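You operate a simulated robot arm through the tools that you are given. There is no shell and no other tool.

The job below is to be done with a simulated two-armed robot. You get a single attempt, and the scene is never put back.

Task
Take the blue cover cloth from the middle of the beech table and lay it out flat on the top of the kit bench.

The check looks at the end state, three seconds after you hand in, the way a careful person would. Anything else that was tipped, shoved, dropped, spilled or broken makes it a failure. A push-on lid holds only when it is set on centred and level and pressed home; a screw cap is set on level and turned clockwise until tight. Flat cloth is picked up by pressing the open fingertips on it (5 to 10 N) and closing them slowly along it; thin cloth reads only 2 to 8 mm in the jaws.

Robot
Two 7-joint arms with two-finger parallel grippers on one trunk, on a base that drives. Base frame: it is fixed to the floor where the robot stands at the start and does not move with it; the origin is under the middle of the robot, x ahead of it, y to its left, z up. Lengths are in m, angles in rad, forces in N, time in s.
The left shoulder is at the start at [0.091, 0.174, 1.133], the right one opposite. With the tool pointing down near the work surface each hand reaches from about 0.26 to 0.72 m from the robot's upright axis, wherever it stands, measured 20 degrees to its own side. Places, roughly: blue cover cloth [1.75, -1.75, 0.75]; top of the kit bench [2.8, -3.6, 0.8]. Payload 3.6 kg a hand.
The TCP of each hand is the grasp point between the finger pads, 0.03 m short of the fingertips. In the tool frame z runs along the fingers and y along their closing line. Largest opening 0.11 m; finger width 0.02, thickness 0.01; the body of the gripper, 0.048 by 0.112 m, starts 0.055 m behind the TCP.
Orientation is that of the tool frame in the base frame, as a unit quaternion [x, y, z, w]. With the fingers straight down and closing along the base's y, the tool's x points along the base's -x, its y along +y and its z along -z.

Tools
- The arms move only by the tool arm_command. It takes "left_deltas", "right_deltas" or both (then of equal length, played together; a hand with none holds still); each is a list of rows, each an object (a shift or turn left out is 0, a gripper value left out holds the last) with "gripper": the finger opening in m, from 0 to 0.11; "offset": the shift along the tool's x, y, z in m, a list of three; "rotation": the turn, a rotation vector about the tool's x, y, z in rad, a list of three. In form: [{"gripper": gripper, "offset": [tx, ty, tz], "rotation": [ax, ay, az]}, ...]. A call has 1 to 20 rows; each row is the pose to reach, as a shift and turn from the pose commanded when the call began, along the tool's axes at that moment. Rows are played at 5 a second. More than 0.05 m and 0.15 rad between two rows, or a gripper value outside its range, and nothing of the call is played. A pose out of reach is approached as far as the arm can. The call stops where the force on the tool passes 40 N (or 10 N more than at its start, if that is more) or the arm is blocked; 0.2 s more then pass. Each finger travels about 0.153 m/s and halts on what it meets, pressing with about 36 N; the grip force reading is that of the motor and also rises with nothing between the fingers. The clock runs only during rows and for 0.2 s after the last one: add rows that repeat a pose to give the fingers time. The reply holds the time, the measured pose of the TCP, the force on the tool along the base axes, the opening and the grip force, in the units named above and with some noise, with the torque about the TCP (base axes, N m) and any sound that the robot's microphone picked up.
- Cameras (640 x 400 px; columns grow to the right, rows downward): "scene" is now at [0.1879, -0.0185, 1.3054]; the picture's right is [-0.19, -0.98, 0.00], its down [-0.57, 0.11, -0.81] and it looks along [0.80, -0.15, -0.58] (base axes); focal length 279 px, centre (320, 200). "left" rides on the left gripper at [0.072, -0.017, -0.104] in its tool frame; the picture's right is [0.23, 0.97, 0.00], its down [-0.76, 0.18, -0.62] and it looks along [-0.61, 0.14, 0.78] (tool axes); focal length 222 px, centre (320, 200). "right" rides on the right gripper at [0.073, 0.017, -0.103] in its tool frame; the picture's right is [-0.23, 0.97, 0.00], its down [-0.76, -0.18, -0.62] and it looks along [-0.61, -0.14, 0.78] (tool axes); focal length 222 px, centre (320, 200). There is no depth. A picture from a camera that has moved, and an enlarged one, comes with that camera's place and axes in the base frame and with its lens.
- capture(camera): a new picture of that camera. The clock stands still meanwhile.
- slide_trunk(by): slides the trunk up (or, below 0, down) by that many m; the arms and the scene camera ride with it, the base frame stays. It gives what a move gives, with no picture.
- drive_base(legs): drives the robot by 1 to 6 legs, each [ahead, left, turn to the left] in m, m and rad, along the robot's own axes; the way and the turn of a leg run together, so that a leg with both is an arc; at most 1.5 m and 3.142 rad a leg. The arms and the cameras ride along, it lands a little off, and it stops where it bumps. It gives what a move gives.
- pan_tilt(pan, tilt): turns the head with the scene camera to pan (to the left, within 1.501 rad either way) and tilt (down, from -0.506 to 1.204), counted from straight ahead of the robot. It gives what a move gives.
- enlarge(camera, box): a new picture of the part [left, top, right, bottom] of that camera's present view, enlarged. The clock stands still meanwhile.
- finish_job(): hands the job in; it is judged then, once.

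Places have to be worked out from the pictures, the camera data and where the tool is seen. Open the grippers and draw the arms clear of the work before you hand the job in, unless the task says otherwise.

The tools are called after "Call:" as name(argument=value, ...) on one line, values as JSON. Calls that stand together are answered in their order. arm_command: Moves the arms, as the interface text tells. Its arguments: {"type":"object","properties":{"left_deltas":{"type":"array"},"right_deltas":{"type":"array"}},"required":[]} The other tools are called the same way: slide_trunk (by) slides the trunk up or down; drive_base (legs) drives the base; pan_tilt (pan, tilt) turns the head that bears the scene camera; capture (camera) takes a picture; enlarge (camera, box) takes an enlarged picture of a part of a camera's view; finish_job () hands the job in.

At the start:

```text
time_s: 0.0
left_position: [0.5316, 0.2076, 0.9834]
left_tool_rot: [0.0, 1.0, 0.0, 0.0]
left_wrist_force: [0.5, 0.3, -0.1]
left_wrist_torque: [0.03, 0.02, 0.01]
left_gripper_width: 0.1101
left_gripper_force: 0.2
right_position: [0.4571, -0.2196, 1.0327]
right_tool_rot: [-0.001, 1.0, 0.0, -0.001]
right_wrist_force: [0.0, 0.9, -0.3]
right_wrist_torque: [-0.01, -0.03, 0.02]
right_gripper_width: 0.1101
right_gripper_force: 0.1
trunk travel left (down, up): [-0.25, 0.513]
robot x, y, heading: [-0.001, 0.0, -0.006]
head pan, tilt: [-0.188, 0.623]
```

scene: 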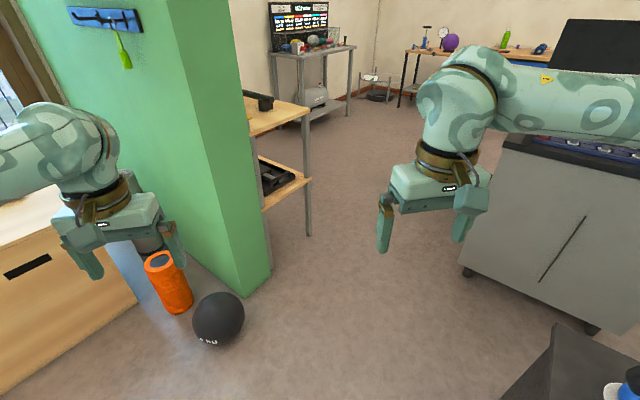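
right: 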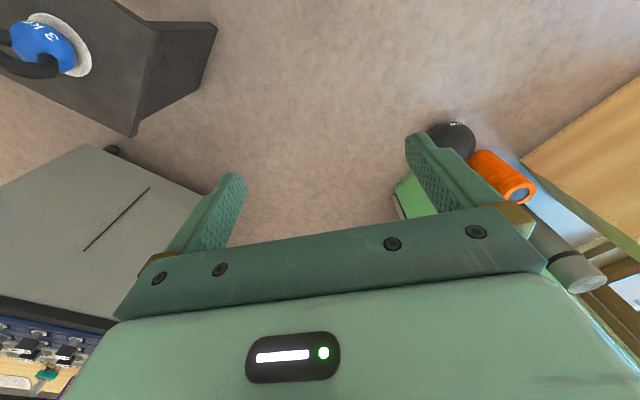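
left: 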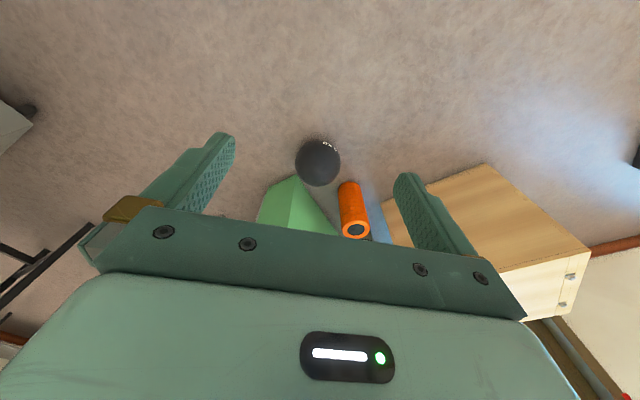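

The start view shows a green wall to the left, a grey cabinet on the right and open floor between them. I'll turn the head right towards the cloth table to survey the way.

Call:
pan_tilt(pan=-0.8, tilt=0.35)

Call:
capture(camera="scene")

```text
time_s: 1.0
left_position: [0.5321, 0.2073, 0.9836]
left_tool_rot: [0.0, 1.0, 0.0, 0.0]
left_wrist_force: [0.6, -0.4, 0.4]
left_wrist_torque: [0.02, -0.02, 0.0]
left_gripper_width: 0.1102
left_gripper_force: 0.1
right_position: [0.457, -0.2206, 1.0335]
right_tool_rot: [0.0, 1.0, 0.0, -0.001]
right_wrist_force: [0.1, 1.1, -1.4]
right_wrist_torque: [0.02, -0.04, 0.01]
right_gripper_width: 0.1102
right_gripper_force: 0.0
trunk travel left (down, up): [-0.25, 0.513]
robot x, y, heading: [0.0021, 0.0004, 0.0]
head pan, tilt: [-0.799, 0.351]
```

```text
taken
camera scene: at [0.1668, -0.0687, 1.3301], right [-0.72, -0.7, 0.0], down [-0.24, 0.25, -0.94], along [0.66, -0.67, -0.34], focal length 279 px, centre (320, 200)
```

scene: 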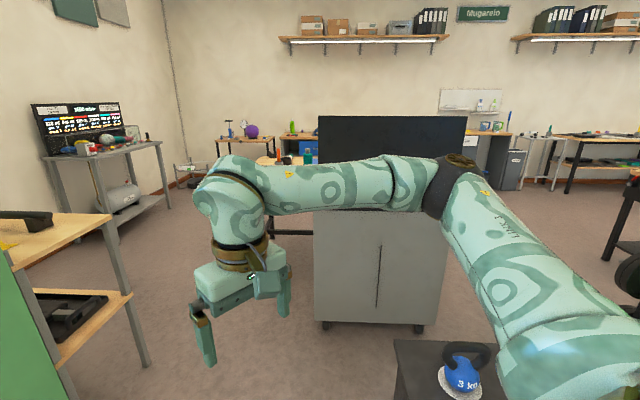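

The right arm blocks part of the view; a grey tool cabinet stands between me and the beech table. I'll look at other pans.

Call:
pan_tilt(pan=-0.35, tilt=0.3)

Call:
capture(camera="scene")

Call:
pan_tilt(pan=-1.45, tilt=0.4)

Call:
capture(camera="scene")

```text
time_s: 1.9
left_position: [0.5311, 0.2081, 0.9825]
left_tool_rot: [0.0, 1.0, 0.0, 0.0]
left_wrist_force: [-0.2, -0.1, 0.0]
left_wrist_torque: [0.01, 0.02, 0.02]
left_gripper_width: 0.1097
left_gripper_force: 0.1
right_position: [0.4565, -0.2216, 1.0324]
right_tool_rot: [0.001, 1.0, 0.0, -0.001]
right_wrist_force: [0.3, -0.3, 0.2]
right_wrist_torque: [0.0, -0.03, 0.01]
right_gripper_width: 0.1099
right_gripper_force: 0.1
trunk travel left (down, up): [-0.25, 0.513]
robot x, y, heading: [-0.0006, 0.0038, -0.001]
head pan, tilt: [-0.351, 0.3]
```

```text
taken
camera scene: at [0.1895, -0.0342, 1.3349], right [-0.34, -0.94, 0.0], down [-0.28, 0.1, -0.96], along [0.9, -0.33, -0.3], focal length 279 px, centre (320, 200)
```

scene: 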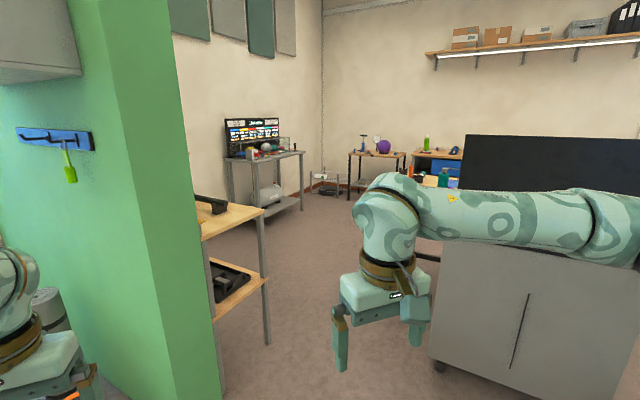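

```text
time_s: 3.2
left_position: [0.5302, 0.2077, 0.9833]
left_tool_rot: [0.0, 1.0, 0.0, 0.0]
left_wrist_force: [-0.2, -0.2, -1.0]
left_wrist_torque: [0.04, 0.0, 0.01]
left_gripper_width: 0.1101
left_gripper_force: 0.1
right_position: [0.4569, -0.2218, 1.0336]
right_tool_rot: [-0.001, 1.0, -0.001, -0.001]
right_wrist_force: [0.3, 0.1, 0.0]
right_wrist_torque: [0.01, -0.02, 0.01]
right_gripper_width: 0.11
right_gripper_force: 0.1
trunk travel left (down, up): [-0.25, 0.513]
robot x, y, heading: [0.0007, 0.004, 0.001]
head pan, tilt: [-1.45, 0.4]
```

```text
taken
camera scene: at [0.113, -0.094, 1.3257], right [-0.99, -0.12, 0.0], down [-0.05, 0.39, -0.92], along [0.11, -0.91, -0.39], focal length 279 px, centre (320, 200)
```

scene: 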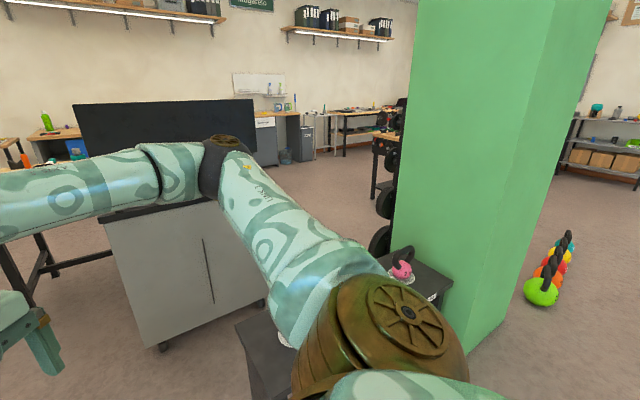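

The cabinet front face runs from about (1.08,-1.02) to (0.66,-1.43), with the green wall/shelf edge around (1.2..1.6, 0.2..-0.2), leaving a passage about 0.9 m wide to the left of the cabinet. I raise the trunk so that elbows and hands clear the furniture tops, and look again.

Call:
slide_trunk(by=0.4)

Call:
pan_tilt(pan=-0.75, tilt=0.4)

Call:
capture(camera="scene")

Call:
pan_tilt(pan=-0.4, tilt=0.75)

Call:
capture(camera="scene")

Call:
pan_tilt(pan=-1.1, tilt=0.75)

Call:
capture(camera="scene")

```text
time_s: 7.1
left_position: [0.5318, 0.2069, 1.383]
left_tool_rot: [-0.001, 1.0, 0.0, 0.001]
left_wrist_force: [-0.7, 0.2, 0.7]
left_wrist_torque: [0.06, -0.02, 0.02]
left_gripper_width: 0.1101
left_gripper_force: 0.0
right_position: [0.4573, -0.2207, 1.4334]
right_tool_rot: [0.001, 1.0, 0.0, 0.0]
right_wrist_force: [0.6, 0.4, 0.0]
right_wrist_torque: [-0.01, 0.01, -0.01]
right_gripper_width: 0.1102
right_gripper_force: 0.0
trunk travel left (down, up): [-0.65, 0.113]
robot x, y, heading: [0.0, 0.0051, -0.002]
head pan, tilt: [-1.45, 0.4]
```

```text
time_s: 8.1
left_position: [0.531, 0.2076, 1.3824]
left_tool_rot: [-0.001, 1.0, -0.002, 0.0]
left_wrist_force: [0.3, 0.0, -0.3]
left_wrist_torque: [0.01, 0.0, -0.01]
left_gripper_width: 0.11
left_gripper_force: 0.1
right_position: [0.4577, -0.2222, 1.4332]
right_tool_rot: [0.0, 1.0, 0.0, 0.0]
right_wrist_force: [-0.1, 0.6, 0.5]
right_wrist_torque: [-0.03, -0.02, -0.02]
right_gripper_width: 0.1102
right_gripper_force: 0.0
trunk travel left (down, up): [-0.65, 0.113]
robot x, y, heading: [-0.0015, -0.0019, 0.003]
head pan, tilt: [-0.75, 0.4]
```

```text
taken
camera scene: at [0.0799, -0.0653, 1.7296], right [-0.68, -0.73, 0.0], down [-0.28, 0.27, -0.92], along [0.67, -0.63, -0.39], focal length 279 px, centre (320, 200)
```

scene: 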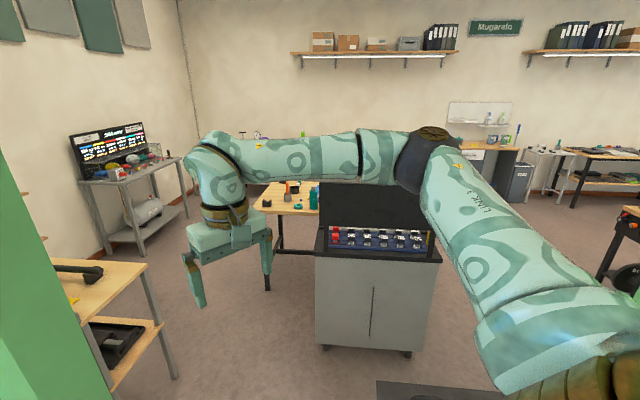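

```text
time_s: 9.0
left_position: [0.531, 0.2086, 1.3834]
left_tool_rot: [-0.001, 1.0, 0.0, 0.0]
left_wrist_force: [0.1, 0.2, 0.7]
left_wrist_torque: [-0.01, 0.0, -0.01]
left_gripper_width: 0.11
left_gripper_force: 0.0
right_position: [0.4567, -0.2203, 1.4323]
right_tool_rot: [0.0, 1.0, 0.0, 0.0]
right_wrist_force: [-0.2, -0.2, 0.0]
right_wrist_torque: [-0.03, 0.01, -0.01]
right_gripper_width: 0.11
right_gripper_force: 0.1
trunk travel left (down, up): [-0.65, 0.113]
robot x, y, heading: [-0.0006, 0.0008, 0.001]
head pan, tilt: [-0.4, 0.75]
```

```text
taken
camera scene: at [0.0886, -0.0344, 1.6986], right [-0.39, -0.92, 0.0], down [-0.63, 0.27, -0.73], along [0.67, -0.29, -0.68], focal length 279 px, centre (320, 200)
```

scene: 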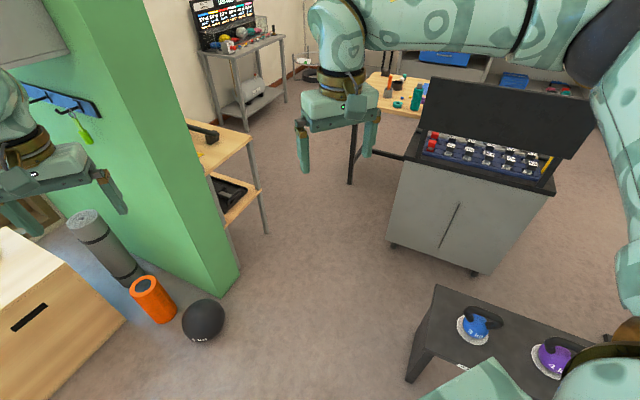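

```text
time_s: 10.0
left_position: [0.5306, 0.2082, 1.3827]
left_tool_rot: [-0.001, 1.0, 0.0, 0.0]
left_wrist_force: [-0.2, 0.9, -0.4]
left_wrist_torque: [0.04, -0.03, -0.03]
left_gripper_width: 0.1101
left_gripper_force: 0.1
right_position: [0.4569, -0.2216, 1.4331]
right_tool_rot: [0.0, 1.0, 0.0, -0.001]
right_wrist_force: [0.8, 0.2, -0.2]
right_wrist_torque: [-0.02, 0.0, 0.01]
right_gripper_width: 0.11
right_gripper_force: 0.1
trunk travel left (down, up): [-0.65, 0.113]
robot x, y, heading: [0.002, -0.0016, -0.001]
head pan, tilt: [-1.1, 0.75]
```

```text
taken
camera scene: at [0.05, -0.0758, 1.6985], right [-0.89, -0.45, 0.0], down [-0.31, 0.61, -0.73], along [0.33, -0.65, -0.68], focal length 279 px, centre (320, 200)
```

scene: 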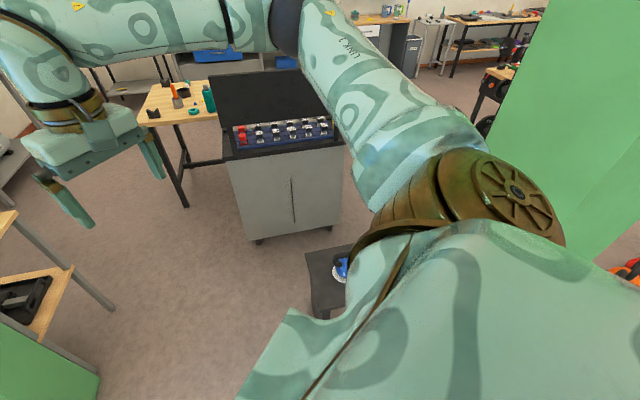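

The beech table is seen behind the cabinet, with its near left leg around (1.87,-1.12), and the lane at left of the cabinet is clear. I turn to face along the room axis (-45°) and advance a little to the left, then look.

Call:
drive_base(legs=[[0, 0, -0.785], [0.7, 0.38, 0]])

Call:
pan_tilt(pan=-0.2, tilt=0.6)

Call:
capture(camera="scene")

Call:
pan_tilt(pan=0.6, tilt=0.7)

Call:
capture(camera="scene")

```text
time_s: 16.4
left_position: [1.2834, -0.4621, 1.383]
left_tool_rot: [0.387, 0.922, 0.0, 0.001]
left_wrist_force: [-0.5, 0.0, -0.3]
left_wrist_torque: [0.0, 0.0, -0.01]
left_gripper_width: 0.1103
left_gripper_force: 0.1
right_position: [0.926, -0.708, 1.433]
right_tool_rot: [0.387, 0.922, 0.0, 0.0]
right_wrist_force: [0.7, 0.6, -0.2]
right_wrist_torque: [-0.02, 0.04, -0.05]
right_gripper_width: 0.1103
right_gripper_force: 0.1
trunk travel left (down, up): [-0.65, 0.113]
robot x, y, heading: [0.767, -0.226, -0.799]
head pan, tilt: [-1.1, 0.75]
```

```text
time_s: 17.6
left_position: [1.2852, -0.4623, 1.3824]
left_tool_rot: [0.386, 0.922, 0.0, 0.0]
left_wrist_force: [0.6, 0.0, 0.5]
left_wrist_torque: [0.02, -0.03, 0.01]
left_gripper_width: 0.1099
left_gripper_force: 0.1
right_position: [0.9273, -0.7097, 1.4323]
right_tool_rot: [0.387, 0.922, 0.0, -0.001]
right_wrist_force: [-0.7, 0.1, -0.1]
right_wrist_torque: [0.03, -0.02, 0.0]
right_gripper_width: 0.1099
right_gripper_force: 0.0
trunk travel left (down, up): [-0.65, 0.113]
robot x, y, heading: [0.7624, -0.229, -0.797]
head pan, tilt: [-0.201, 0.6]
```

```text
taken
camera scene: at [0.8219, -0.3118, 1.7113], right [-0.84, -0.54, 0.0], down [-0.31, 0.48, -0.82], along [0.45, -0.69, -0.57], focal length 279 px, centre (320, 200)
```

scene: 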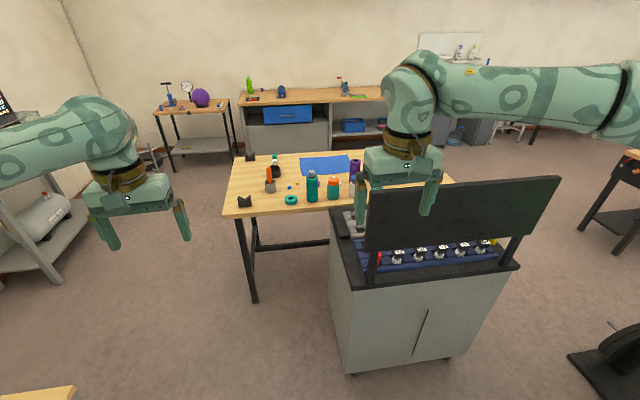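

```text
time_s: 18.7
left_position: [1.2845, -0.4609, 1.3824]
left_tool_rot: [0.388, 0.922, 0.0, 0.0]
left_wrist_force: [-0.7, 0.2, -0.4]
left_wrist_torque: [-0.01, 0.02, -0.01]
left_gripper_width: 0.1099
left_gripper_force: 0.1
right_position: [0.9268, -0.7066, 1.4331]
right_tool_rot: [0.388, 0.922, -0.001, 0.001]
right_wrist_force: [-0.4, -0.1, 0.5]
right_wrist_torque: [-0.02, 0.0, 0.02]
right_gripper_width: 0.11
right_gripper_force: 0.1
trunk travel left (down, up): [-0.65, 0.113]
robot x, y, heading: [0.7643, -0.2253, -0.795]
head pan, tilt: [0.6, 0.7]
```

```text
taken
camera scene: at [0.8573, -0.2541, 1.7027], right [-0.2, -0.98, 0.0], down [-0.63, 0.13, -0.76], along [0.75, -0.15, -0.64], focal length 279 px, centre (320, 200)
```

scene: 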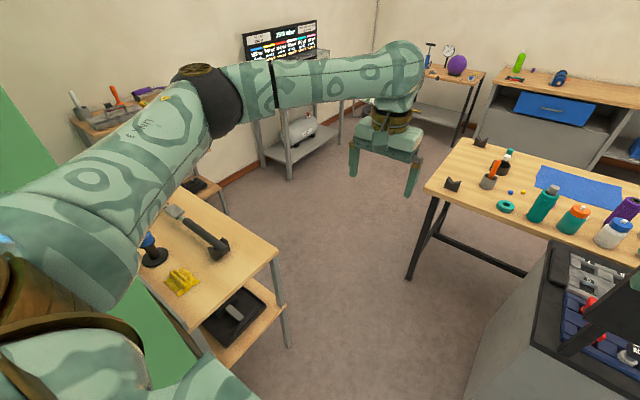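

The cloth lies on the far half of the beech table (around (1.75,-1.88)), with bottles on the near side; the far side of the table looks free, with about 1.2 m to the kit bench. I drive round the left end of the table.

Call:
drive_base(legs=[[0.9, 0.12, 0], [0.15, 0.7, 0], [1.0, 0.0, 0]])

Call:
pan_tilt(pan=-1.0, tilt=0.7)

Call:
capture(camera="scene")

Call:
pan_tilt(pan=-0.3, tilt=0.5)

Call:
capture(camera="scene")

```text
time_s: 31.8
left_position: [3.2996, -1.3582, 1.3823]
left_tool_rot: [0.387, 0.922, 0.0, 0.0]
left_wrist_force: [-0.1, 0.9, 0.6]
left_wrist_torque: [0.01, 0.0, 0.01]
left_gripper_width: 0.1103
left_gripper_force: 0.0
right_position: [2.9417, -1.6046, 1.4323]
right_tool_rot: [0.387, 0.922, 0.001, -0.001]
right_wrist_force: [-0.3, -0.3, -1.2]
right_wrist_torque: [0.0, 0.02, 0.01]
right_gripper_width: 0.1101
right_gripper_force: 0.0
trunk travel left (down, up): [-0.65, 0.113]
robot x, y, heading: [2.7797, -1.1253, -0.796]
head pan, tilt: [0.6, 0.7]
```

```text
time_s: 33.4
left_position: [3.2986, -1.3581, 1.3826]
left_tool_rot: [0.388, 0.922, 0.0, 0.001]
left_wrist_force: [0.6, -0.2, 0.4]
left_wrist_torque: [0.04, -0.01, -0.03]
left_gripper_width: 0.11
left_gripper_force: 0.1
right_position: [2.942, -1.6041, 1.4337]
right_tool_rot: [0.387, 0.922, 0.0, 0.001]
right_wrist_force: [-0.4, -0.4, -0.1]
right_wrist_torque: [0.01, 0.02, -0.01]
right_gripper_width: 0.11
right_gripper_force: 0.1
trunk travel left (down, up): [-0.65, 0.113]
robot x, y, heading: [2.7791, -1.1211, -0.799]
head pan, tilt: [-1.0, 0.7]
```

```text
taken
camera scene: at [2.7704, -1.2168, 1.7027], right [-0.97, 0.22, 0.0], down [0.14, 0.63, -0.76], along [-0.17, -0.75, -0.64], focal length 279 px, centre (320, 200)
```

scene: 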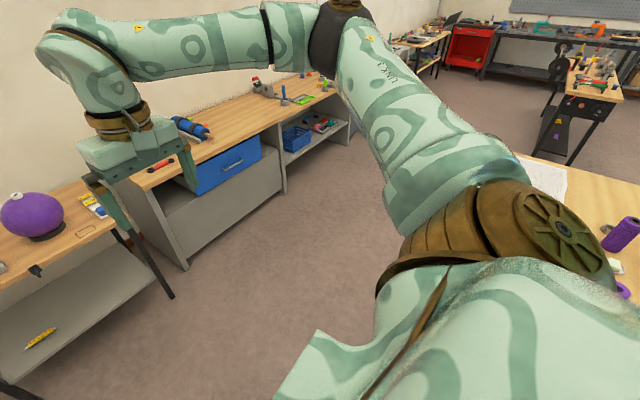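

```text
time_s: 34.5
left_position: [3.2996, -1.3573, 1.3841]
left_tool_rot: [0.388, 0.922, 0.0, 0.0]
left_wrist_force: [-0.8, 0.4, 0.9]
left_wrist_torque: [-0.01, 0.0, -0.02]
left_gripper_width: 0.1101
left_gripper_force: 0.1
right_position: [2.9423, -1.6035, 1.4326]
right_tool_rot: [0.388, 0.922, 0.0, 0.0]
right_wrist_force: [-0.1, -0.1, -0.5]
right_wrist_torque: [-0.02, -0.03, 0.01]
right_gripper_width: 0.1101
right_gripper_force: 0.0
trunk travel left (down, up): [-0.65, 0.113]
robot x, y, heading: [2.7811, -1.1209, -0.795]
head pan, tilt: [-0.3, 0.499]
```

```text
taken
camera scene: at [2.8309, -1.215, 1.7204], right [-0.89, -0.46, 0.0], down [-0.22, 0.43, -0.88], along [0.4, -0.78, -0.48], focal length 279 px, centre (320, 200)
```

scene: 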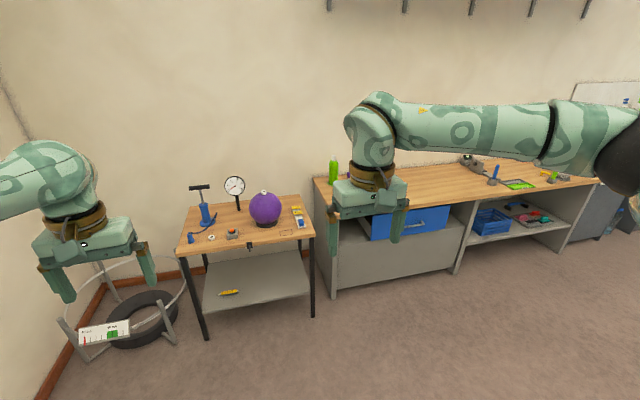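

Robot is beside the table's left end and the floor on the far side is clear. I go on ahead, turn round to face back to the table, and move along its far side to the cloth.

Call:
drive_base(legs=[[0.72, 0, 0], [0, 0, -3.131], [0, 1.27, 0]])

Call:
pan_tilt(pan=0.0, tilt=0.85)

Call:
capture(camera="scene")

```text
time_s: 51.9
left_position: [1.8456, -2.2851, 1.3833]
left_tool_rot: [0.92, -0.393, 0.0, 0.001]
left_wrist_force: [-0.7, -0.6, 0.9]
left_wrist_torque: [-0.03, 0.01, 0.0]
left_gripper_width: 0.1101
left_gripper_force: 0.0
right_position: [2.2081, -2.044, 1.4322]
right_tool_rot: [0.92, -0.392, 0.0, 0.0]
right_wrist_force: [0.1, 0.7, 0.0]
right_wrist_torque: [-0.01, 0.0, 0.03]
right_gripper_width: 0.11
right_gripper_force: 0.1
trunk travel left (down, up): [-0.65, 0.113]
robot x, y, heading: [2.3641, -2.529, 2.332]
head pan, tilt: [-0.3, 0.499]
```

```text
time_s: 52.8
left_position: [1.8471, -2.2849, 1.3829]
left_tool_rot: [0.919, -0.393, 0.0, 0.0]
left_wrist_force: [0.2, -0.5, 0.6]
left_wrist_torque: [-0.01, 0.0, 0.01]
left_gripper_width: 0.11
left_gripper_force: 0.1
right_position: [2.2068, -2.043, 1.4327]
right_tool_rot: [0.92, -0.392, 0.0, 0.0]
right_wrist_force: [-0.5, -1.2, 0.1]
right_wrist_torque: [0.01, 0.02, 0.06]
right_gripper_width: 0.11
right_gripper_force: 0.0
trunk travel left (down, up): [-0.65, 0.113]
robot x, y, heading: [2.3622, -2.5264, 2.336]
head pan, tilt: [0.0, 0.85]
```

```text
taken
camera scene: at [2.301, -2.4633, 1.6905], right [0.72, 0.69, 0.0], down [0.52, -0.54, -0.66], along [-0.46, 0.48, -0.75], focal length 279 px, centre (320, 200)
```

scene: 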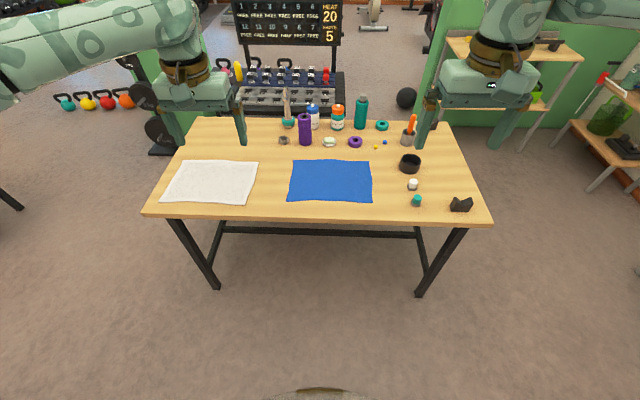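

The whole table top is in view: blue cloth about 0.38 m wide by 0.28 m deep, near edge ~0.9 m ahead of me, table edge ~0.82 m ahead, small items all well clear of the cloth. I'm turned slightly left of square, so I turn right 0.04 and approach part of the way, then check clearance.

Call:
drive_base(legs=[[0, 0, -0.04], [0.25, 0, 0]])

Call:
pan_tilt(pan=0.0, tilt=1.15)

Call:
capture(camera="scene")

```text
time_s: 55.0
left_position: [1.6936, -2.0783, 1.3834]
left_tool_rot: [0.911, -0.412, 0.0, 0.0]
left_wrist_force: [0.3, 0.3, -0.3]
left_wrist_torque: [-0.04, -0.02, 0.01]
left_gripper_width: 0.11
left_gripper_force: 0.0
right_position: [2.0641, -1.8516, 1.4334]
right_tool_rot: [0.911, -0.412, 0.0, 0.001]
right_wrist_force: [0.5, -0.1, -0.6]
right_wrist_torque: [-0.02, -0.02, 0.01]
right_gripper_width: 0.1098
right_gripper_force: 0.2
trunk travel left (down, up): [-0.65, 0.113]
robot x, y, heading: [2.1991, -2.3426, 2.287]
head pan, tilt: [0.0, 0.85]
```

```text
time_s: 55.8
left_position: [1.6924, -2.0772, 1.3819]
left_tool_rot: [0.911, -0.412, 0.001, 0.001]
left_wrist_force: [0.4, -1.0, 0.4]
left_wrist_torque: [0.01, 0.02, 0.0]
left_gripper_width: 0.1099
left_gripper_force: 0.0
right_position: [2.0622, -1.8494, 1.4331]
right_tool_rot: [0.911, -0.412, 0.001, 0.0]
right_wrist_force: [0.3, 0.1, 0.4]
right_wrist_torque: [0.02, 0.02, -0.04]
right_gripper_width: 0.1099
right_gripper_force: 0.0
trunk travel left (down, up): [-0.65, 0.113]
robot x, y, heading: [2.197, -2.34, 2.294]
head pan, tilt: [0.0, 1.15]
```

```text
taken
camera scene: at [2.1513, -2.2875, 1.6696], right [0.75, 0.66, 0.0], down [0.6, -0.69, -0.41], along [-0.27, 0.31, -0.91], focal length 279 px, centre (320, 200)
```

scene: 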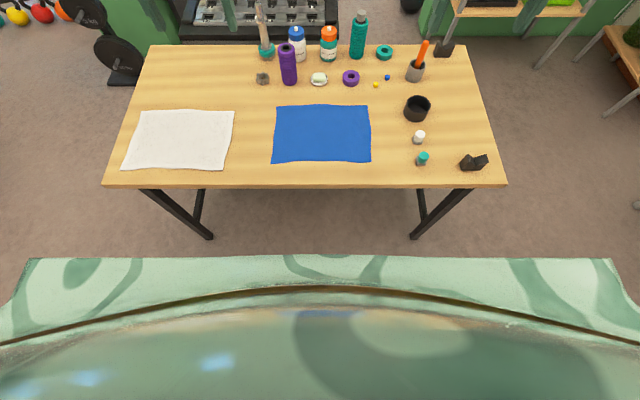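

Now I'm square: the cloth spans lateral -0.19..+0.20 and 0.64..0.93 m ahead; table edge is at 0.54 m. I move in 0.13 m more (edge then ~0.41 m) and lower the trunk, hands staying ~0.2 m above the table.

Call:
drive_base(legs=[[0.13, 0, 0]])

Call:
slide_trunk(by=-0.3)

Call:
capture(camera="scene")

Call:
capture(camera="left")

Call:
capture(camera="right")

```text
time_s: 57.0
left_position: [1.6085, -1.9824, 1.3841]
left_tool_rot: [0.911, -0.412, 0.0, 0.0]
left_wrist_force: [-0.9, 0.1, -0.5]
left_wrist_torque: [0.01, 0.02, 0.01]
left_gripper_width: 0.1102
left_gripper_force: 0.1
right_position: [1.9789, -1.7551, 1.4344]
right_tool_rot: [0.912, -0.411, 0.0, 0.001]
right_wrist_force: [0.7, 0.2, 0.6]
right_wrist_torque: [-0.01, 0.0, 0.0]
right_gripper_width: 0.11
right_gripper_force: 0.0
trunk travel left (down, up): [-0.65, 0.113]
robot x, y, heading: [2.1159, -2.2422, 2.296]
head pan, tilt: [0.0, 1.15]
```

```text
time_s: 60.0
left_position: [1.6078, -1.982, 1.0838]
left_tool_rot: [0.912, -0.411, 0.0, 0.0]
left_wrist_force: [-0.2, -0.3, -0.1]
left_wrist_torque: [0.02, -0.01, 0.04]
left_gripper_width: 0.1101
left_gripper_force: 0.1
right_position: [1.9776, -1.7549, 1.1318]
right_tool_rot: [0.911, -0.411, 0.0, 0.0]
right_wrist_force: [0.3, 0.6, -0.9]
right_wrist_torque: [-0.03, 0.01, 0.02]
right_gripper_width: 0.1101
right_gripper_force: 0.1
trunk travel left (down, up): [-0.35, 0.413]
robot x, y, heading: [2.1138, -2.2425, 2.295]
head pan, tilt: [0.0, 1.15]
```

```text
taken
camera scene: at [2.0353, -2.1559, 1.368], right [0.75, 0.66, 0.0], down [0.6, -0.68, -0.41], along [-0.27, 0.31, -0.91], focal length 279 px, centre (320, 200)
```

scene: 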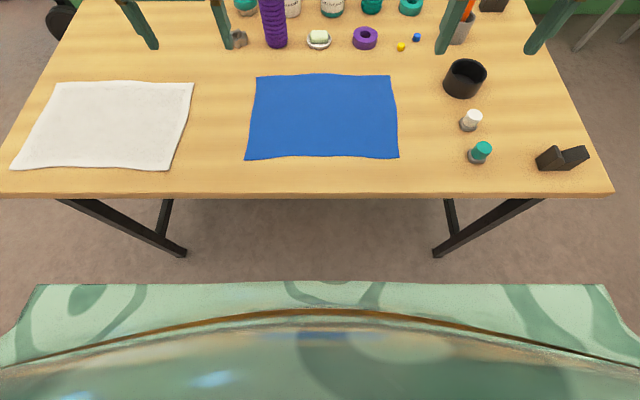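

```text
taken
camera left: at [1.6673, -2.026, 1.187], right [-0.58, -0.81, 0.0], down [-0.64, 0.45, 0.62], along [-0.51, 0.36, -0.78], focal length 222 px, centre (320, 200)
```

left: 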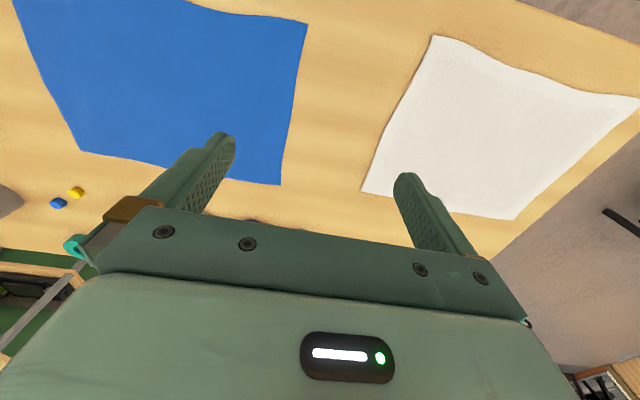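

```text
taken
camera right: at [2.014, -1.8202, 1.2381], right [-0.88, -0.47, 0.0], down [-0.37, 0.69, 0.62], along [-0.3, 0.55, -0.78], focal length 222 px, centre (320, 200)
```

right: 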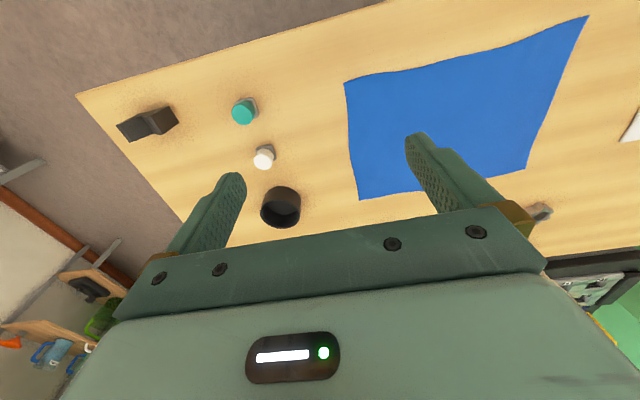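

Comparing scene and both hand cameras fixes the cloth top at z≈0.82 m; in my frame (ahead, right) its near corners are (0.463,-0.174) and (0.472,0.180), far edge at ≈0.726. I bring each hand over its near corner, about 5 cm above the cloth, with jaws at 0.05 m.

Call:
arm_command(left_deltas=[{"gripper": 0.05, "offset": [0.006, -0.01, 0.023]}, {"offset": [0.012, -0.019, 0.046]}, {"offset": [0.017, -0.029, 0.069]}, {"offset": [0.023, -0.038, 0.092]}, {"offset": [0.029, -0.048, 0.115]}, {"offset": [0.035, -0.057, 0.138]}, {"offset": [0.04, -0.067, 0.161]}, {"offset": [0.046, -0.0765, 0.184]}, {"offset": [0.046, -0.0765, 0.184]}], right_deltas=[{"gripper": 0.05, "offset": [-0.0045, 0.011, 0.029]}, {"offset": [-0.009, 0.023, 0.058]}, {"offset": [-0.0135, 0.034, 0.087]}, {"offset": [-0.018, 0.045, 0.116]}, {"offset": [-0.0225, 0.057, 0.145]}, {"offset": [-0.027, 0.068, 0.174]}, {"offset": [-0.0315, 0.079, 0.203]}, {"offset": [-0.036, 0.0908, 0.232]}, {"offset": [-0.036, 0.0908, 0.232]}])

Call:
capture(camera="scene")

Call:
capture(camera="left")

Call:
capture(camera="right")

```text
time_s: 62.0
left_position: [1.6948, -1.9632, 0.8994]
left_tool_rot: [0.912, -0.411, 0.0, 0.0]
left_wrist_force: [0.5, -0.5, -0.5]
left_wrist_torque: [0.03, -0.07, 0.0]
left_gripper_width: 0.0502
left_gripper_force: 0.0
right_position: [1.8862, -1.7885, 0.8997]
right_tool_rot: [0.912, -0.411, -0.001, 0.0]
right_wrist_force: [0.0, 0.8, 0.1]
right_wrist_torque: [-0.03, -0.01, -0.02]
right_gripper_width: 0.0503
right_gripper_force: 0.0
trunk travel left (down, up): [-0.35, 0.413]
robot x, y, heading: [2.1149, -2.2454, 2.296]
head pan, tilt: [0.0, 1.15]
```

```text
taken
camera scene: at [2.0355, -2.1559, 1.368], right [0.75, 0.66, 0.0], down [0.6, -0.68, -0.41], along [-0.27, 0.31, -0.91], focal length 279 px, centre (320, 200)
```

scene: 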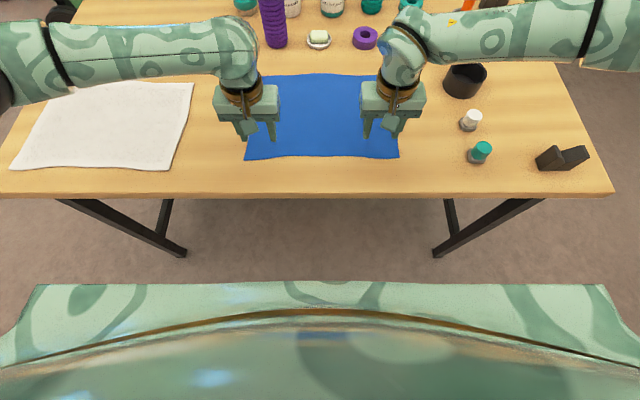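

```text
taken
camera left: at [1.7541, -2.009, 1.0017], right [-0.58, -0.81, 0.0], down [-0.64, 0.45, 0.62], along [-0.51, 0.36, -0.78], focal length 222 px, centre (320, 200)
```

left: 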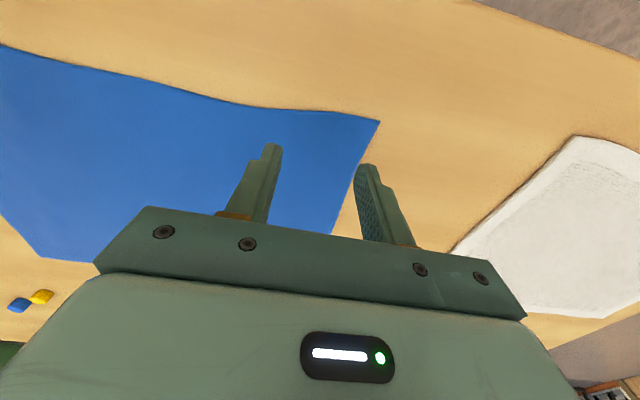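

```text
taken
camera right: at [1.9216, -1.8537, 1.0052], right [-0.88, -0.47, 0.0], down [-0.37, 0.69, 0.62], along [-0.3, 0.55, -0.78], focal length 222 px, centre (320, 200)
```

right: 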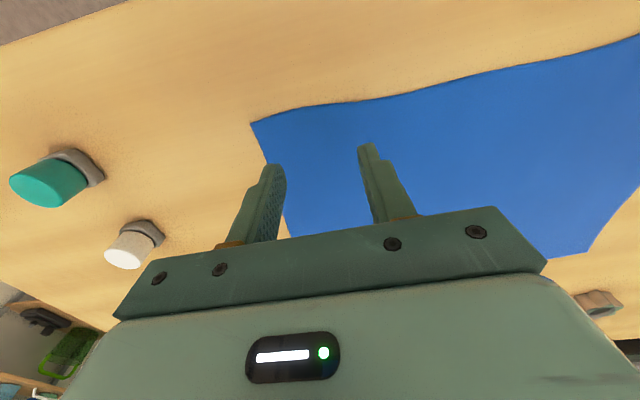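

Both hands sit ~2 cm inside the near edge and ~4.7 cm inside the side edges, as wanted. I lower them to just above the cloth (fingertips ~6 mm clear by estimate).

Call:
arm_command(left_deltas=[{"offset": [0, 0, 0.015]}, {"offset": [0, 0, 0.03]}, {"offset": [0, 0, 0.043]}, {"offset": [0, 0, 0.043]}], right_deltas=[{"offset": [0, 0, 0.015]}, {"offset": [0, 0, 0.03]}, {"offset": [0, 0, 0.043]}, {"offset": [0, 0, 0.043]}])

Call:
capture(camera="left")

```text
time_s: 63.0
left_position: [1.6945, -1.9671, 0.8578]
left_tool_rot: [0.911, -0.412, -0.001, 0.001]
left_wrist_force: [0.4, -0.3, -0.6]
left_wrist_torque: [-0.02, 0.01, 0.05]
left_gripper_width: 0.0505
left_gripper_force: 0.0
right_position: [1.8868, -1.7878, 0.8583]
right_tool_rot: [0.911, -0.411, 0.0, 0.0]
right_wrist_force: [0.6, 0.2, 0.1]
right_wrist_torque: [0.03, 0.02, 0.03]
right_gripper_width: 0.05
right_gripper_force: 0.0
trunk travel left (down, up): [-0.35, 0.413]
robot x, y, heading: [2.1096, -2.2411, 2.295]
head pan, tilt: [0.0, 1.15]
```

```text
taken
camera left: at [1.7549, -2.0105, 0.9599], right [-0.58, -0.81, 0.0], down [-0.64, 0.45, 0.62], along [-0.51, 0.36, -0.78], focal length 222 px, centre (320, 200)
```

left: 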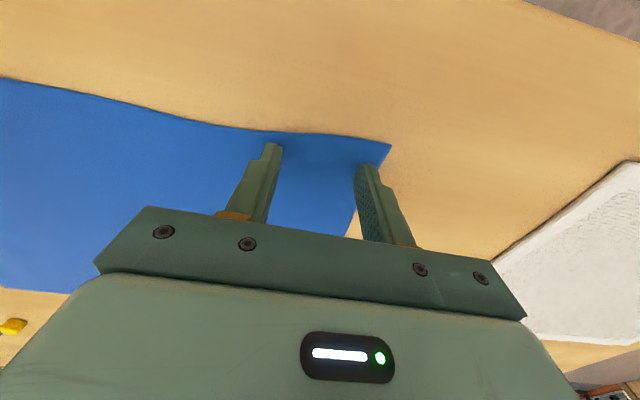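

No contact yet, fingertips a few mm above the cloth and within its near edge. I step down slowly and read the forces.

Call:
arm_command(left_deltas=[{"offset": [0, 0, 0.003]}, {"offset": [0, 0, 0.006]}, {"offset": [0, 0, 0.006]}], right_deltas=[{"offset": [0, 0, 0.003]}, {"offset": [0, 0, 0.006]}, {"offset": [0, 0, 0.006]}])

```text
time_s: 63.9
left_position: [1.6968, -1.9666, 0.8512]
left_tool_rot: [0.911, -0.412, -0.001, -0.002]
left_wrist_force: [-1.3, -0.9, 15.9]
left_wrist_torque: [-0.17, 0.11, 0.02]
left_gripper_width: 0.05
left_gripper_force: 0.1
right_position: [1.8876, -1.7879, 0.8524]
right_tool_rot: [0.911, -0.412, -0.001, -0.001]
right_wrist_force: [0.6, 0.1, 0.0]
right_wrist_torque: [0.0, -0.01, -0.02]
right_gripper_width: 0.0501
right_gripper_force: 0.0
trunk travel left (down, up): [-0.35, 0.413]
robot x, y, heading: [2.1123, -2.2403, 2.291]
head pan, tilt: [0.0, 1.15]
```

The left hand already presses with 16 N, the right doesn't touch yet. I ease the left up 1.5 mm and lower the right 2 mm.

Call:
arm_command(left_deltas=[{"offset": [0, 0, -0.001]}, {"offset": [0, 0, -0.001]}], right_deltas=[{"offset": [0, 0, 0.001]}, {"offset": [0, 0, 0.002]}])

```text
time_s: 64.5
left_position: [1.6964, -1.967, 0.8516]
left_tool_rot: [0.911, -0.412, -0.002, 0.0]
left_wrist_force: [-1.8, 1.2, 10.2]
left_wrist_torque: [-0.01, 0.06, 0.0]
left_gripper_width: 0.05
left_gripper_force: 0.0
right_position: [1.8856, -1.7883, 0.8518]
right_tool_rot: [0.912, -0.411, -0.002, -0.001]
right_wrist_force: [3.6, 1.8, 15.1]
right_wrist_torque: [0.02, -0.16, 0.01]
right_gripper_width: 0.0502
right_gripper_force: 0.1
trunk travel left (down, up): [-0.35, 0.413]
robot x, y, heading: [2.1142, -2.2438, 2.294]
head pan, tilt: [0.0, 1.15]
```

Left reads 10 N and right 15 N, about 6–7 N per mm. I trim both to roughly 7.5 N.

Call:
arm_command(left_deltas=[{"offset": [0, 0, -0.0004]}, {"offset": [0, 0, -0.0004]}], right_deltas=[{"offset": [0, 0, -0.0011]}, {"offset": [0, 0, -0.0011]}])

```text
time_s: 65.0
left_position: [1.6964, -1.967, 0.8512]
left_tool_rot: [0.911, -0.412, 0.0, 0.0]
left_wrist_force: [-0.4, 0.0, 12.1]
left_wrist_torque: [-0.04, 0.05, 0.0]
left_gripper_width: 0.05
left_gripper_force: 0.1
right_position: [1.8865, -1.7892, 0.8515]
right_tool_rot: [0.911, -0.412, 0.0, -0.001]
right_wrist_force: [0.3, 1.8, 9.3]
right_wrist_torque: [0.03, -0.05, -0.03]
right_gripper_width: 0.0504
right_gripper_force: 0.0
trunk travel left (down, up): [-0.35, 0.413]
robot x, y, heading: [2.1148, -2.2398, 2.298]
head pan, tilt: [0.0, 1.15]
```

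Left still reads 12 N, right 9 N; I ease the left 0.8 mm and the right 0.3 mm more.

Call:
arm_command(left_deltas=[{"offset": [0, 0, -0.0008]}, {"offset": [0, 0, -0.0008]}, {"offset": [0, 0, -0.0008]}], right_deltas=[{"offset": [0, 0, -0.0003]}, {"offset": [0, 0, -0.0003]}, {"offset": [0, 0, -0.0003]}])

```text
time_s: 65.8
left_position: [1.6951, -1.9657, 0.8521]
left_tool_rot: [0.912, -0.411, 0.0, 0.0]
left_wrist_force: [-0.7, 0.2, -0.6]
left_wrist_torque: [-0.02, 0.0, 0.06]
left_gripper_width: 0.05
left_gripper_force: 0.1
right_position: [1.8863, -1.7894, 0.8502]
right_tool_rot: [0.912, -0.411, 0.001, 0.0]
right_wrist_force: [0.2, 0.3, 11.2]
right_wrist_torque: [-0.04, 0.01, 0.0]
right_gripper_width: 0.05
right_gripper_force: 0.1
trunk travel left (down, up): [-0.35, 0.413]
robot x, y, heading: [2.1113, -2.2445, 2.294]
head pan, tilt: [0.0, 1.15]
```

Left has just lifted off, right is at 11 N. I lower the left 0.4 mm and raise the right 0.4 mm.

Call:
arm_command(left_deltas=[{"offset": [0, 0, 0.0004]}, {"offset": [0, 0, 0.0004]}, {"offset": [0, 0, 0.0004]}], right_deltas=[{"offset": [0, 0, -0.0004]}, {"offset": [0, 0, -0.0004]}, {"offset": [0, 0, -0.0004]}])

```text
time_s: 66.7
left_position: [1.6959, -1.9675, 0.8524]
left_tool_rot: [0.911, -0.412, 0.0, -0.001]
left_wrist_force: [-0.2, -0.5, 0.4]
left_wrist_torque: [-0.02, -0.01, 0.0]
left_gripper_width: 0.0499
left_gripper_force: 0.0
right_position: [1.8867, -1.7878, 0.8513]
right_tool_rot: [0.911, -0.412, 0.001, 0.0]
right_wrist_force: [-0.2, 0.1, 5.5]
right_wrist_torque: [-0.04, -0.02, -0.03]
right_gripper_width: 0.0501
right_gripper_force: 0.2
trunk travel left (down, up): [-0.35, 0.413]
robot x, y, heading: [2.1145, -2.2435, 2.295]
head pan, tilt: [0.0, 1.15]
```

Right is now at 5.5 N, left not quite touching. I lower the left 0.6 mm and the right 0.2 mm.

Call:
arm_command(left_deltas=[{"offset": [0, 0, 0.0006]}, {"offset": [0, 0, 0.0006]}, {"offset": [0, 0, 0.0006]}], right_deltas=[{"offset": [0, 0, 0.0002]}, {"offset": [0, 0, 0.0002]}, {"offset": [0, 0, 0.0002]}])

```text
time_s: 67.5
left_position: [1.6956, -1.966, 0.852]
left_tool_rot: [0.911, -0.411, 0.0, 0.0]
left_wrist_force: [0.7, -0.8, 4.7]
left_wrist_torque: [-0.03, 0.0, 0.03]
left_gripper_width: 0.0502
left_gripper_force: 0.1
right_position: [1.8864, -1.7884, 0.8509]
right_tool_rot: [0.912, -0.411, 0.0, -0.001]
right_wrist_force: [0.0, 0.6, 2.1]
right_wrist_torque: [0.02, -0.02, 0.01]
right_gripper_width: 0.0501
right_gripper_force: 0.0
trunk travel left (down, up): [-0.35, 0.413]
robot x, y, heading: [2.1127, -2.2437, 2.292]
head pan, tilt: [0.0, 1.15]
```

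Left 4.7 N, right 2.1 N. I add 0.3 mm on the left and 0.7 mm on the right.

Call:
arm_command(left_deltas=[{"offset": [0, 0, 0.0003]}, {"offset": [0, 0, 0.0003]}], right_deltas=[{"offset": [0, 0, 0.0007]}, {"offset": [0, 0, 0.0007]}])

```text
time_s: 68.0
left_position: [1.6963, -1.9652, 0.8532]
left_tool_rot: [0.911, -0.412, -0.001, 0.0]
left_wrist_force: [-1.1, 1.0, 5.2]
left_wrist_torque: [-0.01, 0.08, -0.01]
left_gripper_width: 0.0498
left_gripper_force: 0.1
right_position: [1.8859, -1.7891, 0.8515]
right_tool_rot: [0.911, -0.412, 0.001, 0.0]
right_wrist_force: [1.1, 0.8, 6.4]
right_wrist_torque: [0.02, -0.06, 0.01]
right_gripper_width: 0.0502
right_gripper_force: 0.0
trunk travel left (down, up): [-0.35, 0.413]
robot x, y, heading: [2.111, -2.2455, 2.294]
head pan, tilt: [0.0, 1.15]
```

Both press at 5–6 N. I add a touch more and close the jaws slowly along the cloth over about 3 s.

Call:
arm_command(left_deltas=[{"gripper": 0.05, "offset": [0, 0, 0.0002]}, {"gripper": 0.047, "offset": [0, 0, 0.0002]}, {"gripper": 0.044, "offset": [0, 0, 0.0002]}, {"gripper": 0.041, "offset": [0, 0, 0.0002]}, {"gripper": 0.038, "offset": [0, 0, 0.0002]}, {"gripper": 0.035, "offset": [0, 0, 0.0002]}, {"gripper": 0.032, "offset": [0, 0, 0.0002]}, {"gripper": 0.029, "offset": [0, 0, 0.0002]}, {"gripper": 0.026, "offset": [0, 0, 0.0002]}, {"gripper": 0.023, "offset": [0, 0, 0.0002]}, {"gripper": 0.02, "offset": [0, 0, 0.0002]}, {"gripper": 0.017, "offset": [0, 0, 0.0002]}, {"gripper": 0.014, "offset": [0, 0, 0.0002]}, {"gripper": 0.011, "offset": [0, 0, 0.0002]}, {"gripper": 0.008, "offset": [0, 0, 0.0002]}, {"gripper": 0.005, "offset": [0, 0, 0.0002]}, {"gripper": 0.002, "offset": [0, 0, 0.0002]}, {"gripper": 0.0, "offset": [0, 0, 0.0002]}, {"gripper": 0.0, "offset": [0, 0, 0.0002]}, {"gripper": 0.0, "offset": [0, 0, 0.0002]}], right_deltas=[{"gripper": 0.05, "offset": [0, 0, 0.0002]}, {"gripper": 0.047, "offset": [0, 0, 0.0002]}, {"gripper": 0.044, "offset": [0, 0, 0.0002]}, {"gripper": 0.041, "offset": [0, 0, 0.0002]}, {"gripper": 0.038, "offset": [0, 0, 0.0002]}, {"gripper": 0.035, "offset": [0, 0, 0.0002]}, {"gripper": 0.032, "offset": [0, 0, 0.0002]}, {"gripper": 0.029, "offset": [0, 0, 0.0002]}, {"gripper": 0.026, "offset": [0, 0, 0.0002]}, {"gripper": 0.023, "offset": [0, 0, 0.0002]}, {"gripper": 0.02, "offset": [0, 0, 0.0002]}, {"gripper": 0.017, "offset": [0, 0, 0.0002]}, {"gripper": 0.014, "offset": [0, 0, 0.0002]}, {"gripper": 0.011, "offset": [0, 0, 0.0002]}, {"gripper": 0.008, "offset": [0, 0, 0.0002]}, {"gripper": 0.005, "offset": [0, 0, 0.0002]}, {"gripper": 0.002, "offset": [0, 0, 0.0002]}, {"gripper": 0.0, "offset": [0, 0, 0.0002]}, {"gripper": 0.0, "offset": [0, 0, 0.0002]}, {"gripper": 0.0, "offset": [0, 0, 0.0002]}])

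Call:
capture(camera="left")

Call:
capture(camera="right")

Call:
capture(camera="scene")

```text
time_s: 72.2
left_position: [1.6967, -1.967, 0.8516]
left_tool_rot: [0.911, -0.411, -0.001, 0.0]
left_wrist_force: [2.5, 2.0, 9.4]
left_wrist_torque: [0.03, -0.05, -0.01]
left_gripper_width: 0.0023
left_gripper_force: 35.7
right_position: [1.8861, -1.7886, 0.8526]
right_tool_rot: [0.911, -0.412, 0.0, 0.0]
right_wrist_force: [-2.4, -0.9, 14.1]
right_wrist_torque: [-0.13, 0.03, 0.0]
right_gripper_width: 0.0001
right_gripper_force: 36.1
trunk travel left (down, up): [-0.35, 0.413]
robot x, y, heading: [2.116, -2.2408, 2.297]
head pan, tilt: [0.0, 1.15]
```

```text
taken
camera left: at [1.7561, -2.0104, 0.9549], right [-0.58, -0.81, 0.0], down [-0.64, 0.45, 0.62], along [-0.51, 0.36, -0.78], focal length 222 px, centre (320, 200)
```

left: 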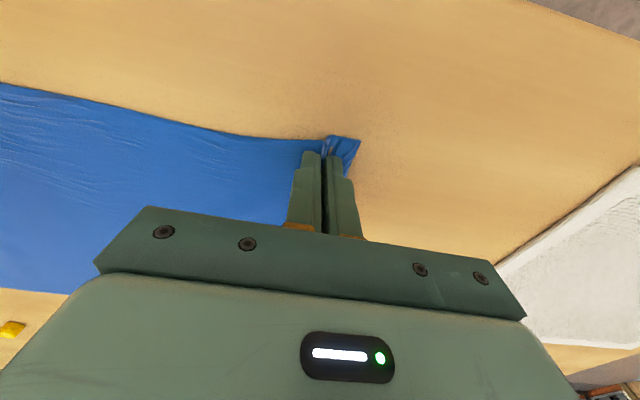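

```text
taken
camera right: at [1.9226, -1.8542, 0.957], right [-0.88, -0.47, 0.0], down [-0.37, 0.69, 0.62], along [-0.3, 0.55, -0.78], focal length 222 px, centre (320, 200)
```

right: 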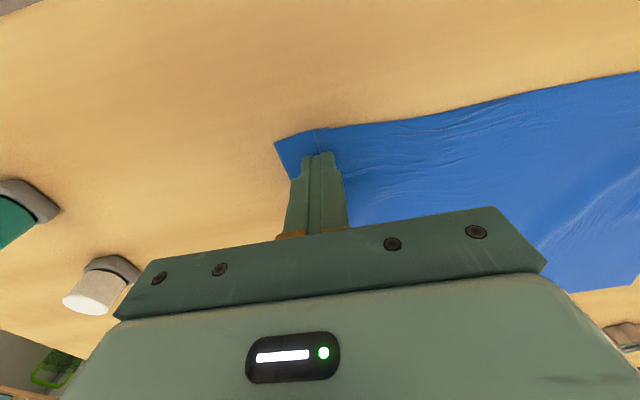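

```text
taken
camera scene: at [2.0364, -2.1572, 1.3681], right [0.75, 0.66, 0.0], down [0.6, -0.68, -0.41], along [-0.27, 0.31, -0.91], focal length 279 px, centre (320, 200)
```

scene: 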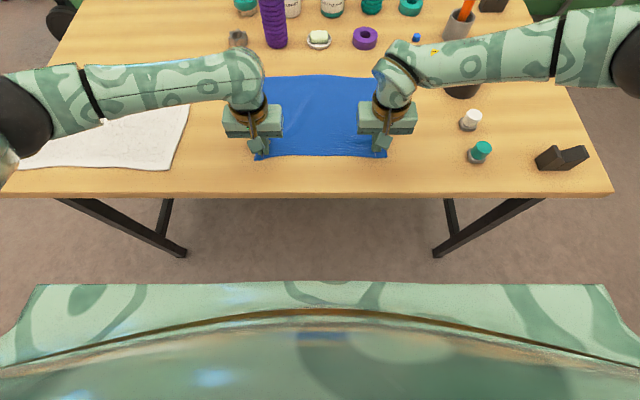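

The left jaw holds a pleat (2.3 mm reading), but the right slipped off (0.1 mm) and the right corner has moved inwards ~2.6 cm. I lift the right hand, reopen it, shift 1 cm towards the middle and go down again while the left holds.

Call:
arm_command(right_deltas=[{"offset": [0, 0, -0.01]}, {"gripper": 0.02, "offset": [0, 0, -0.02]}, {"gripper": 0.045, "offset": [0, 0.005, -0.02]}, {"gripper": 0.045, "offset": [0, 0.0105, -0.02]}, {"offset": [0, 0.0105, -0.012]}, {"offset": [0, 0.0105, -0.004]}, {"offset": [0, 0.0105, -0.004]}])

Call:
capture(camera="right")

```text
time_s: 73.8
left_position: [1.6971, -1.9661, 0.8515]
left_tool_rot: [0.912, -0.411, -0.001, -0.001]
left_wrist_force: [2.5, -2.8, 16.8]
left_wrist_torque: [-0.09, 0.0, 0.06]
left_gripper_width: 0.0022
left_gripper_force: 35.9
right_position: [1.8796, -1.7956, 0.854]
right_tool_rot: [0.911, -0.412, -0.001, 0.0]
right_wrist_force: [-0.2, -0.9, 0.6]
right_wrist_torque: [0.03, -0.01, 0.01]
right_gripper_width: 0.0451
right_gripper_force: 0.0
trunk travel left (down, up): [-0.35, 0.413]
robot x, y, heading: [2.1123, -2.242, 2.289]
head pan, tilt: [0.0, 1.15]
```

```text
taken
camera right: at [1.9157, -1.8606, 0.9599], right [-0.88, -0.47, 0.0], down [-0.37, 0.69, 0.62], along [-0.3, 0.55, -0.78], focal length 222 px, centre (320, 200)
```

right: 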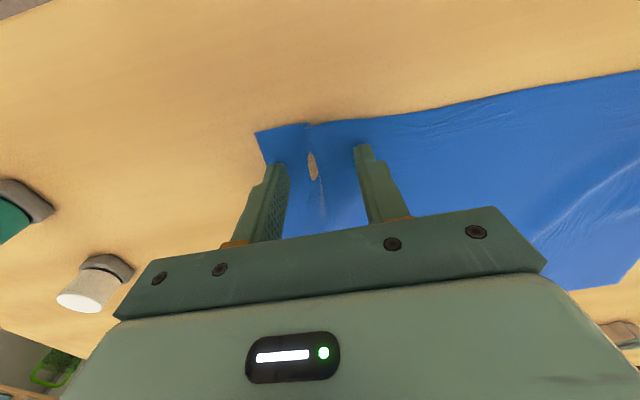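

The right jaws straddle the cloth near the corner again. I lower the right hand to contact in small steps and ease the left 1 mm up.

Call:
arm_command(left_deltas=[{"offset": [0, 0, -0.0005]}, {"offset": [0, 0, -0.001]}, {"offset": [0, 0, -0.001]}], right_deltas=[{"offset": [0, 0, 0.0015]}, {"offset": [0, 0, 0.003]}, {"offset": [0, 0, 0.003]}])

```text
time_s: 74.7
left_position: [1.6954, -1.9658, 0.8522]
left_tool_rot: [0.911, -0.412, 0.0, 0.0]
left_wrist_force: [1.8, 0.8, 10.3]
left_wrist_torque: [0.04, -0.04, 0.01]
left_gripper_width: 0.0026
left_gripper_force: 36.3
right_position: [1.8794, -1.7951, 0.8514]
right_tool_rot: [0.911, -0.412, -0.001, 0.0]
right_wrist_force: [1.1, 0.1, 0.6]
right_wrist_torque: [0.0, 0.02, 0.0]
right_gripper_width: 0.0448
right_gripper_force: 0.0
trunk travel left (down, up): [-0.35, 0.413]
robot x, y, heading: [2.1126, -2.2408, 2.291]
head pan, tilt: [0.0, 1.15]
```

Right still reads no contact; I lower it another 1.2 mm.

Call:
arm_command(right_deltas=[{"offset": [0, 0, 0.0012]}, {"offset": [0, 0, 0.0012]}, {"offset": [0, 0, 0.0012]}])

```text
time_s: 75.5
left_position: [1.697, -1.9668, 0.8511]
left_tool_rot: [0.911, -0.412, 0.0, 0.0]
left_wrist_force: [0.7, 0.9, 2.5]
left_wrist_torque: [-0.01, -0.01, -0.03]
left_gripper_width: 0.0021
left_gripper_force: 36.1
right_position: [1.8786, -1.7949, 0.8502]
right_tool_rot: [0.911, -0.411, -0.001, 0.0]
right_wrist_force: [2.7, 0.2, 13.9]
right_wrist_torque: [0.14, -0.29, -0.05]
right_gripper_width: 0.0455
right_gripper_force: 0.1
trunk travel left (down, up): [-0.35, 0.413]
robot x, y, heading: [2.1147, -2.2438, 2.296]
head pan, tilt: [0.0, 1.15]
```

Right reads 14 N; I ease it up 0.6 mm.

Call:
arm_command(right_deltas=[{"offset": [0, 0, -0.0006]}, {"offset": [0, 0, -0.0006]}])

```text
time_s: 76.0
left_position: [1.6956, -1.9667, 0.8518]
left_tool_rot: [0.911, -0.411, 0.0, 0.001]
left_wrist_force: [1.1, -0.1, 2.0]
left_wrist_torque: [-0.01, -0.04, -0.02]
left_gripper_width: 0.0021
left_gripper_force: 36.5
right_position: [1.879, -1.796, 0.8518]
right_tool_rot: [0.912, -0.411, 0.0, 0.0]
right_wrist_force: [2.4, 1.0, 11.5]
right_wrist_torque: [0.14, -0.21, -0.01]
right_gripper_width: 0.0458
right_gripper_force: 0.2
trunk travel left (down, up): [-0.35, 0.413]
robot x, y, heading: [2.1181, -2.2434, 2.292]
head pan, tilt: [0.0, 1.15]
```

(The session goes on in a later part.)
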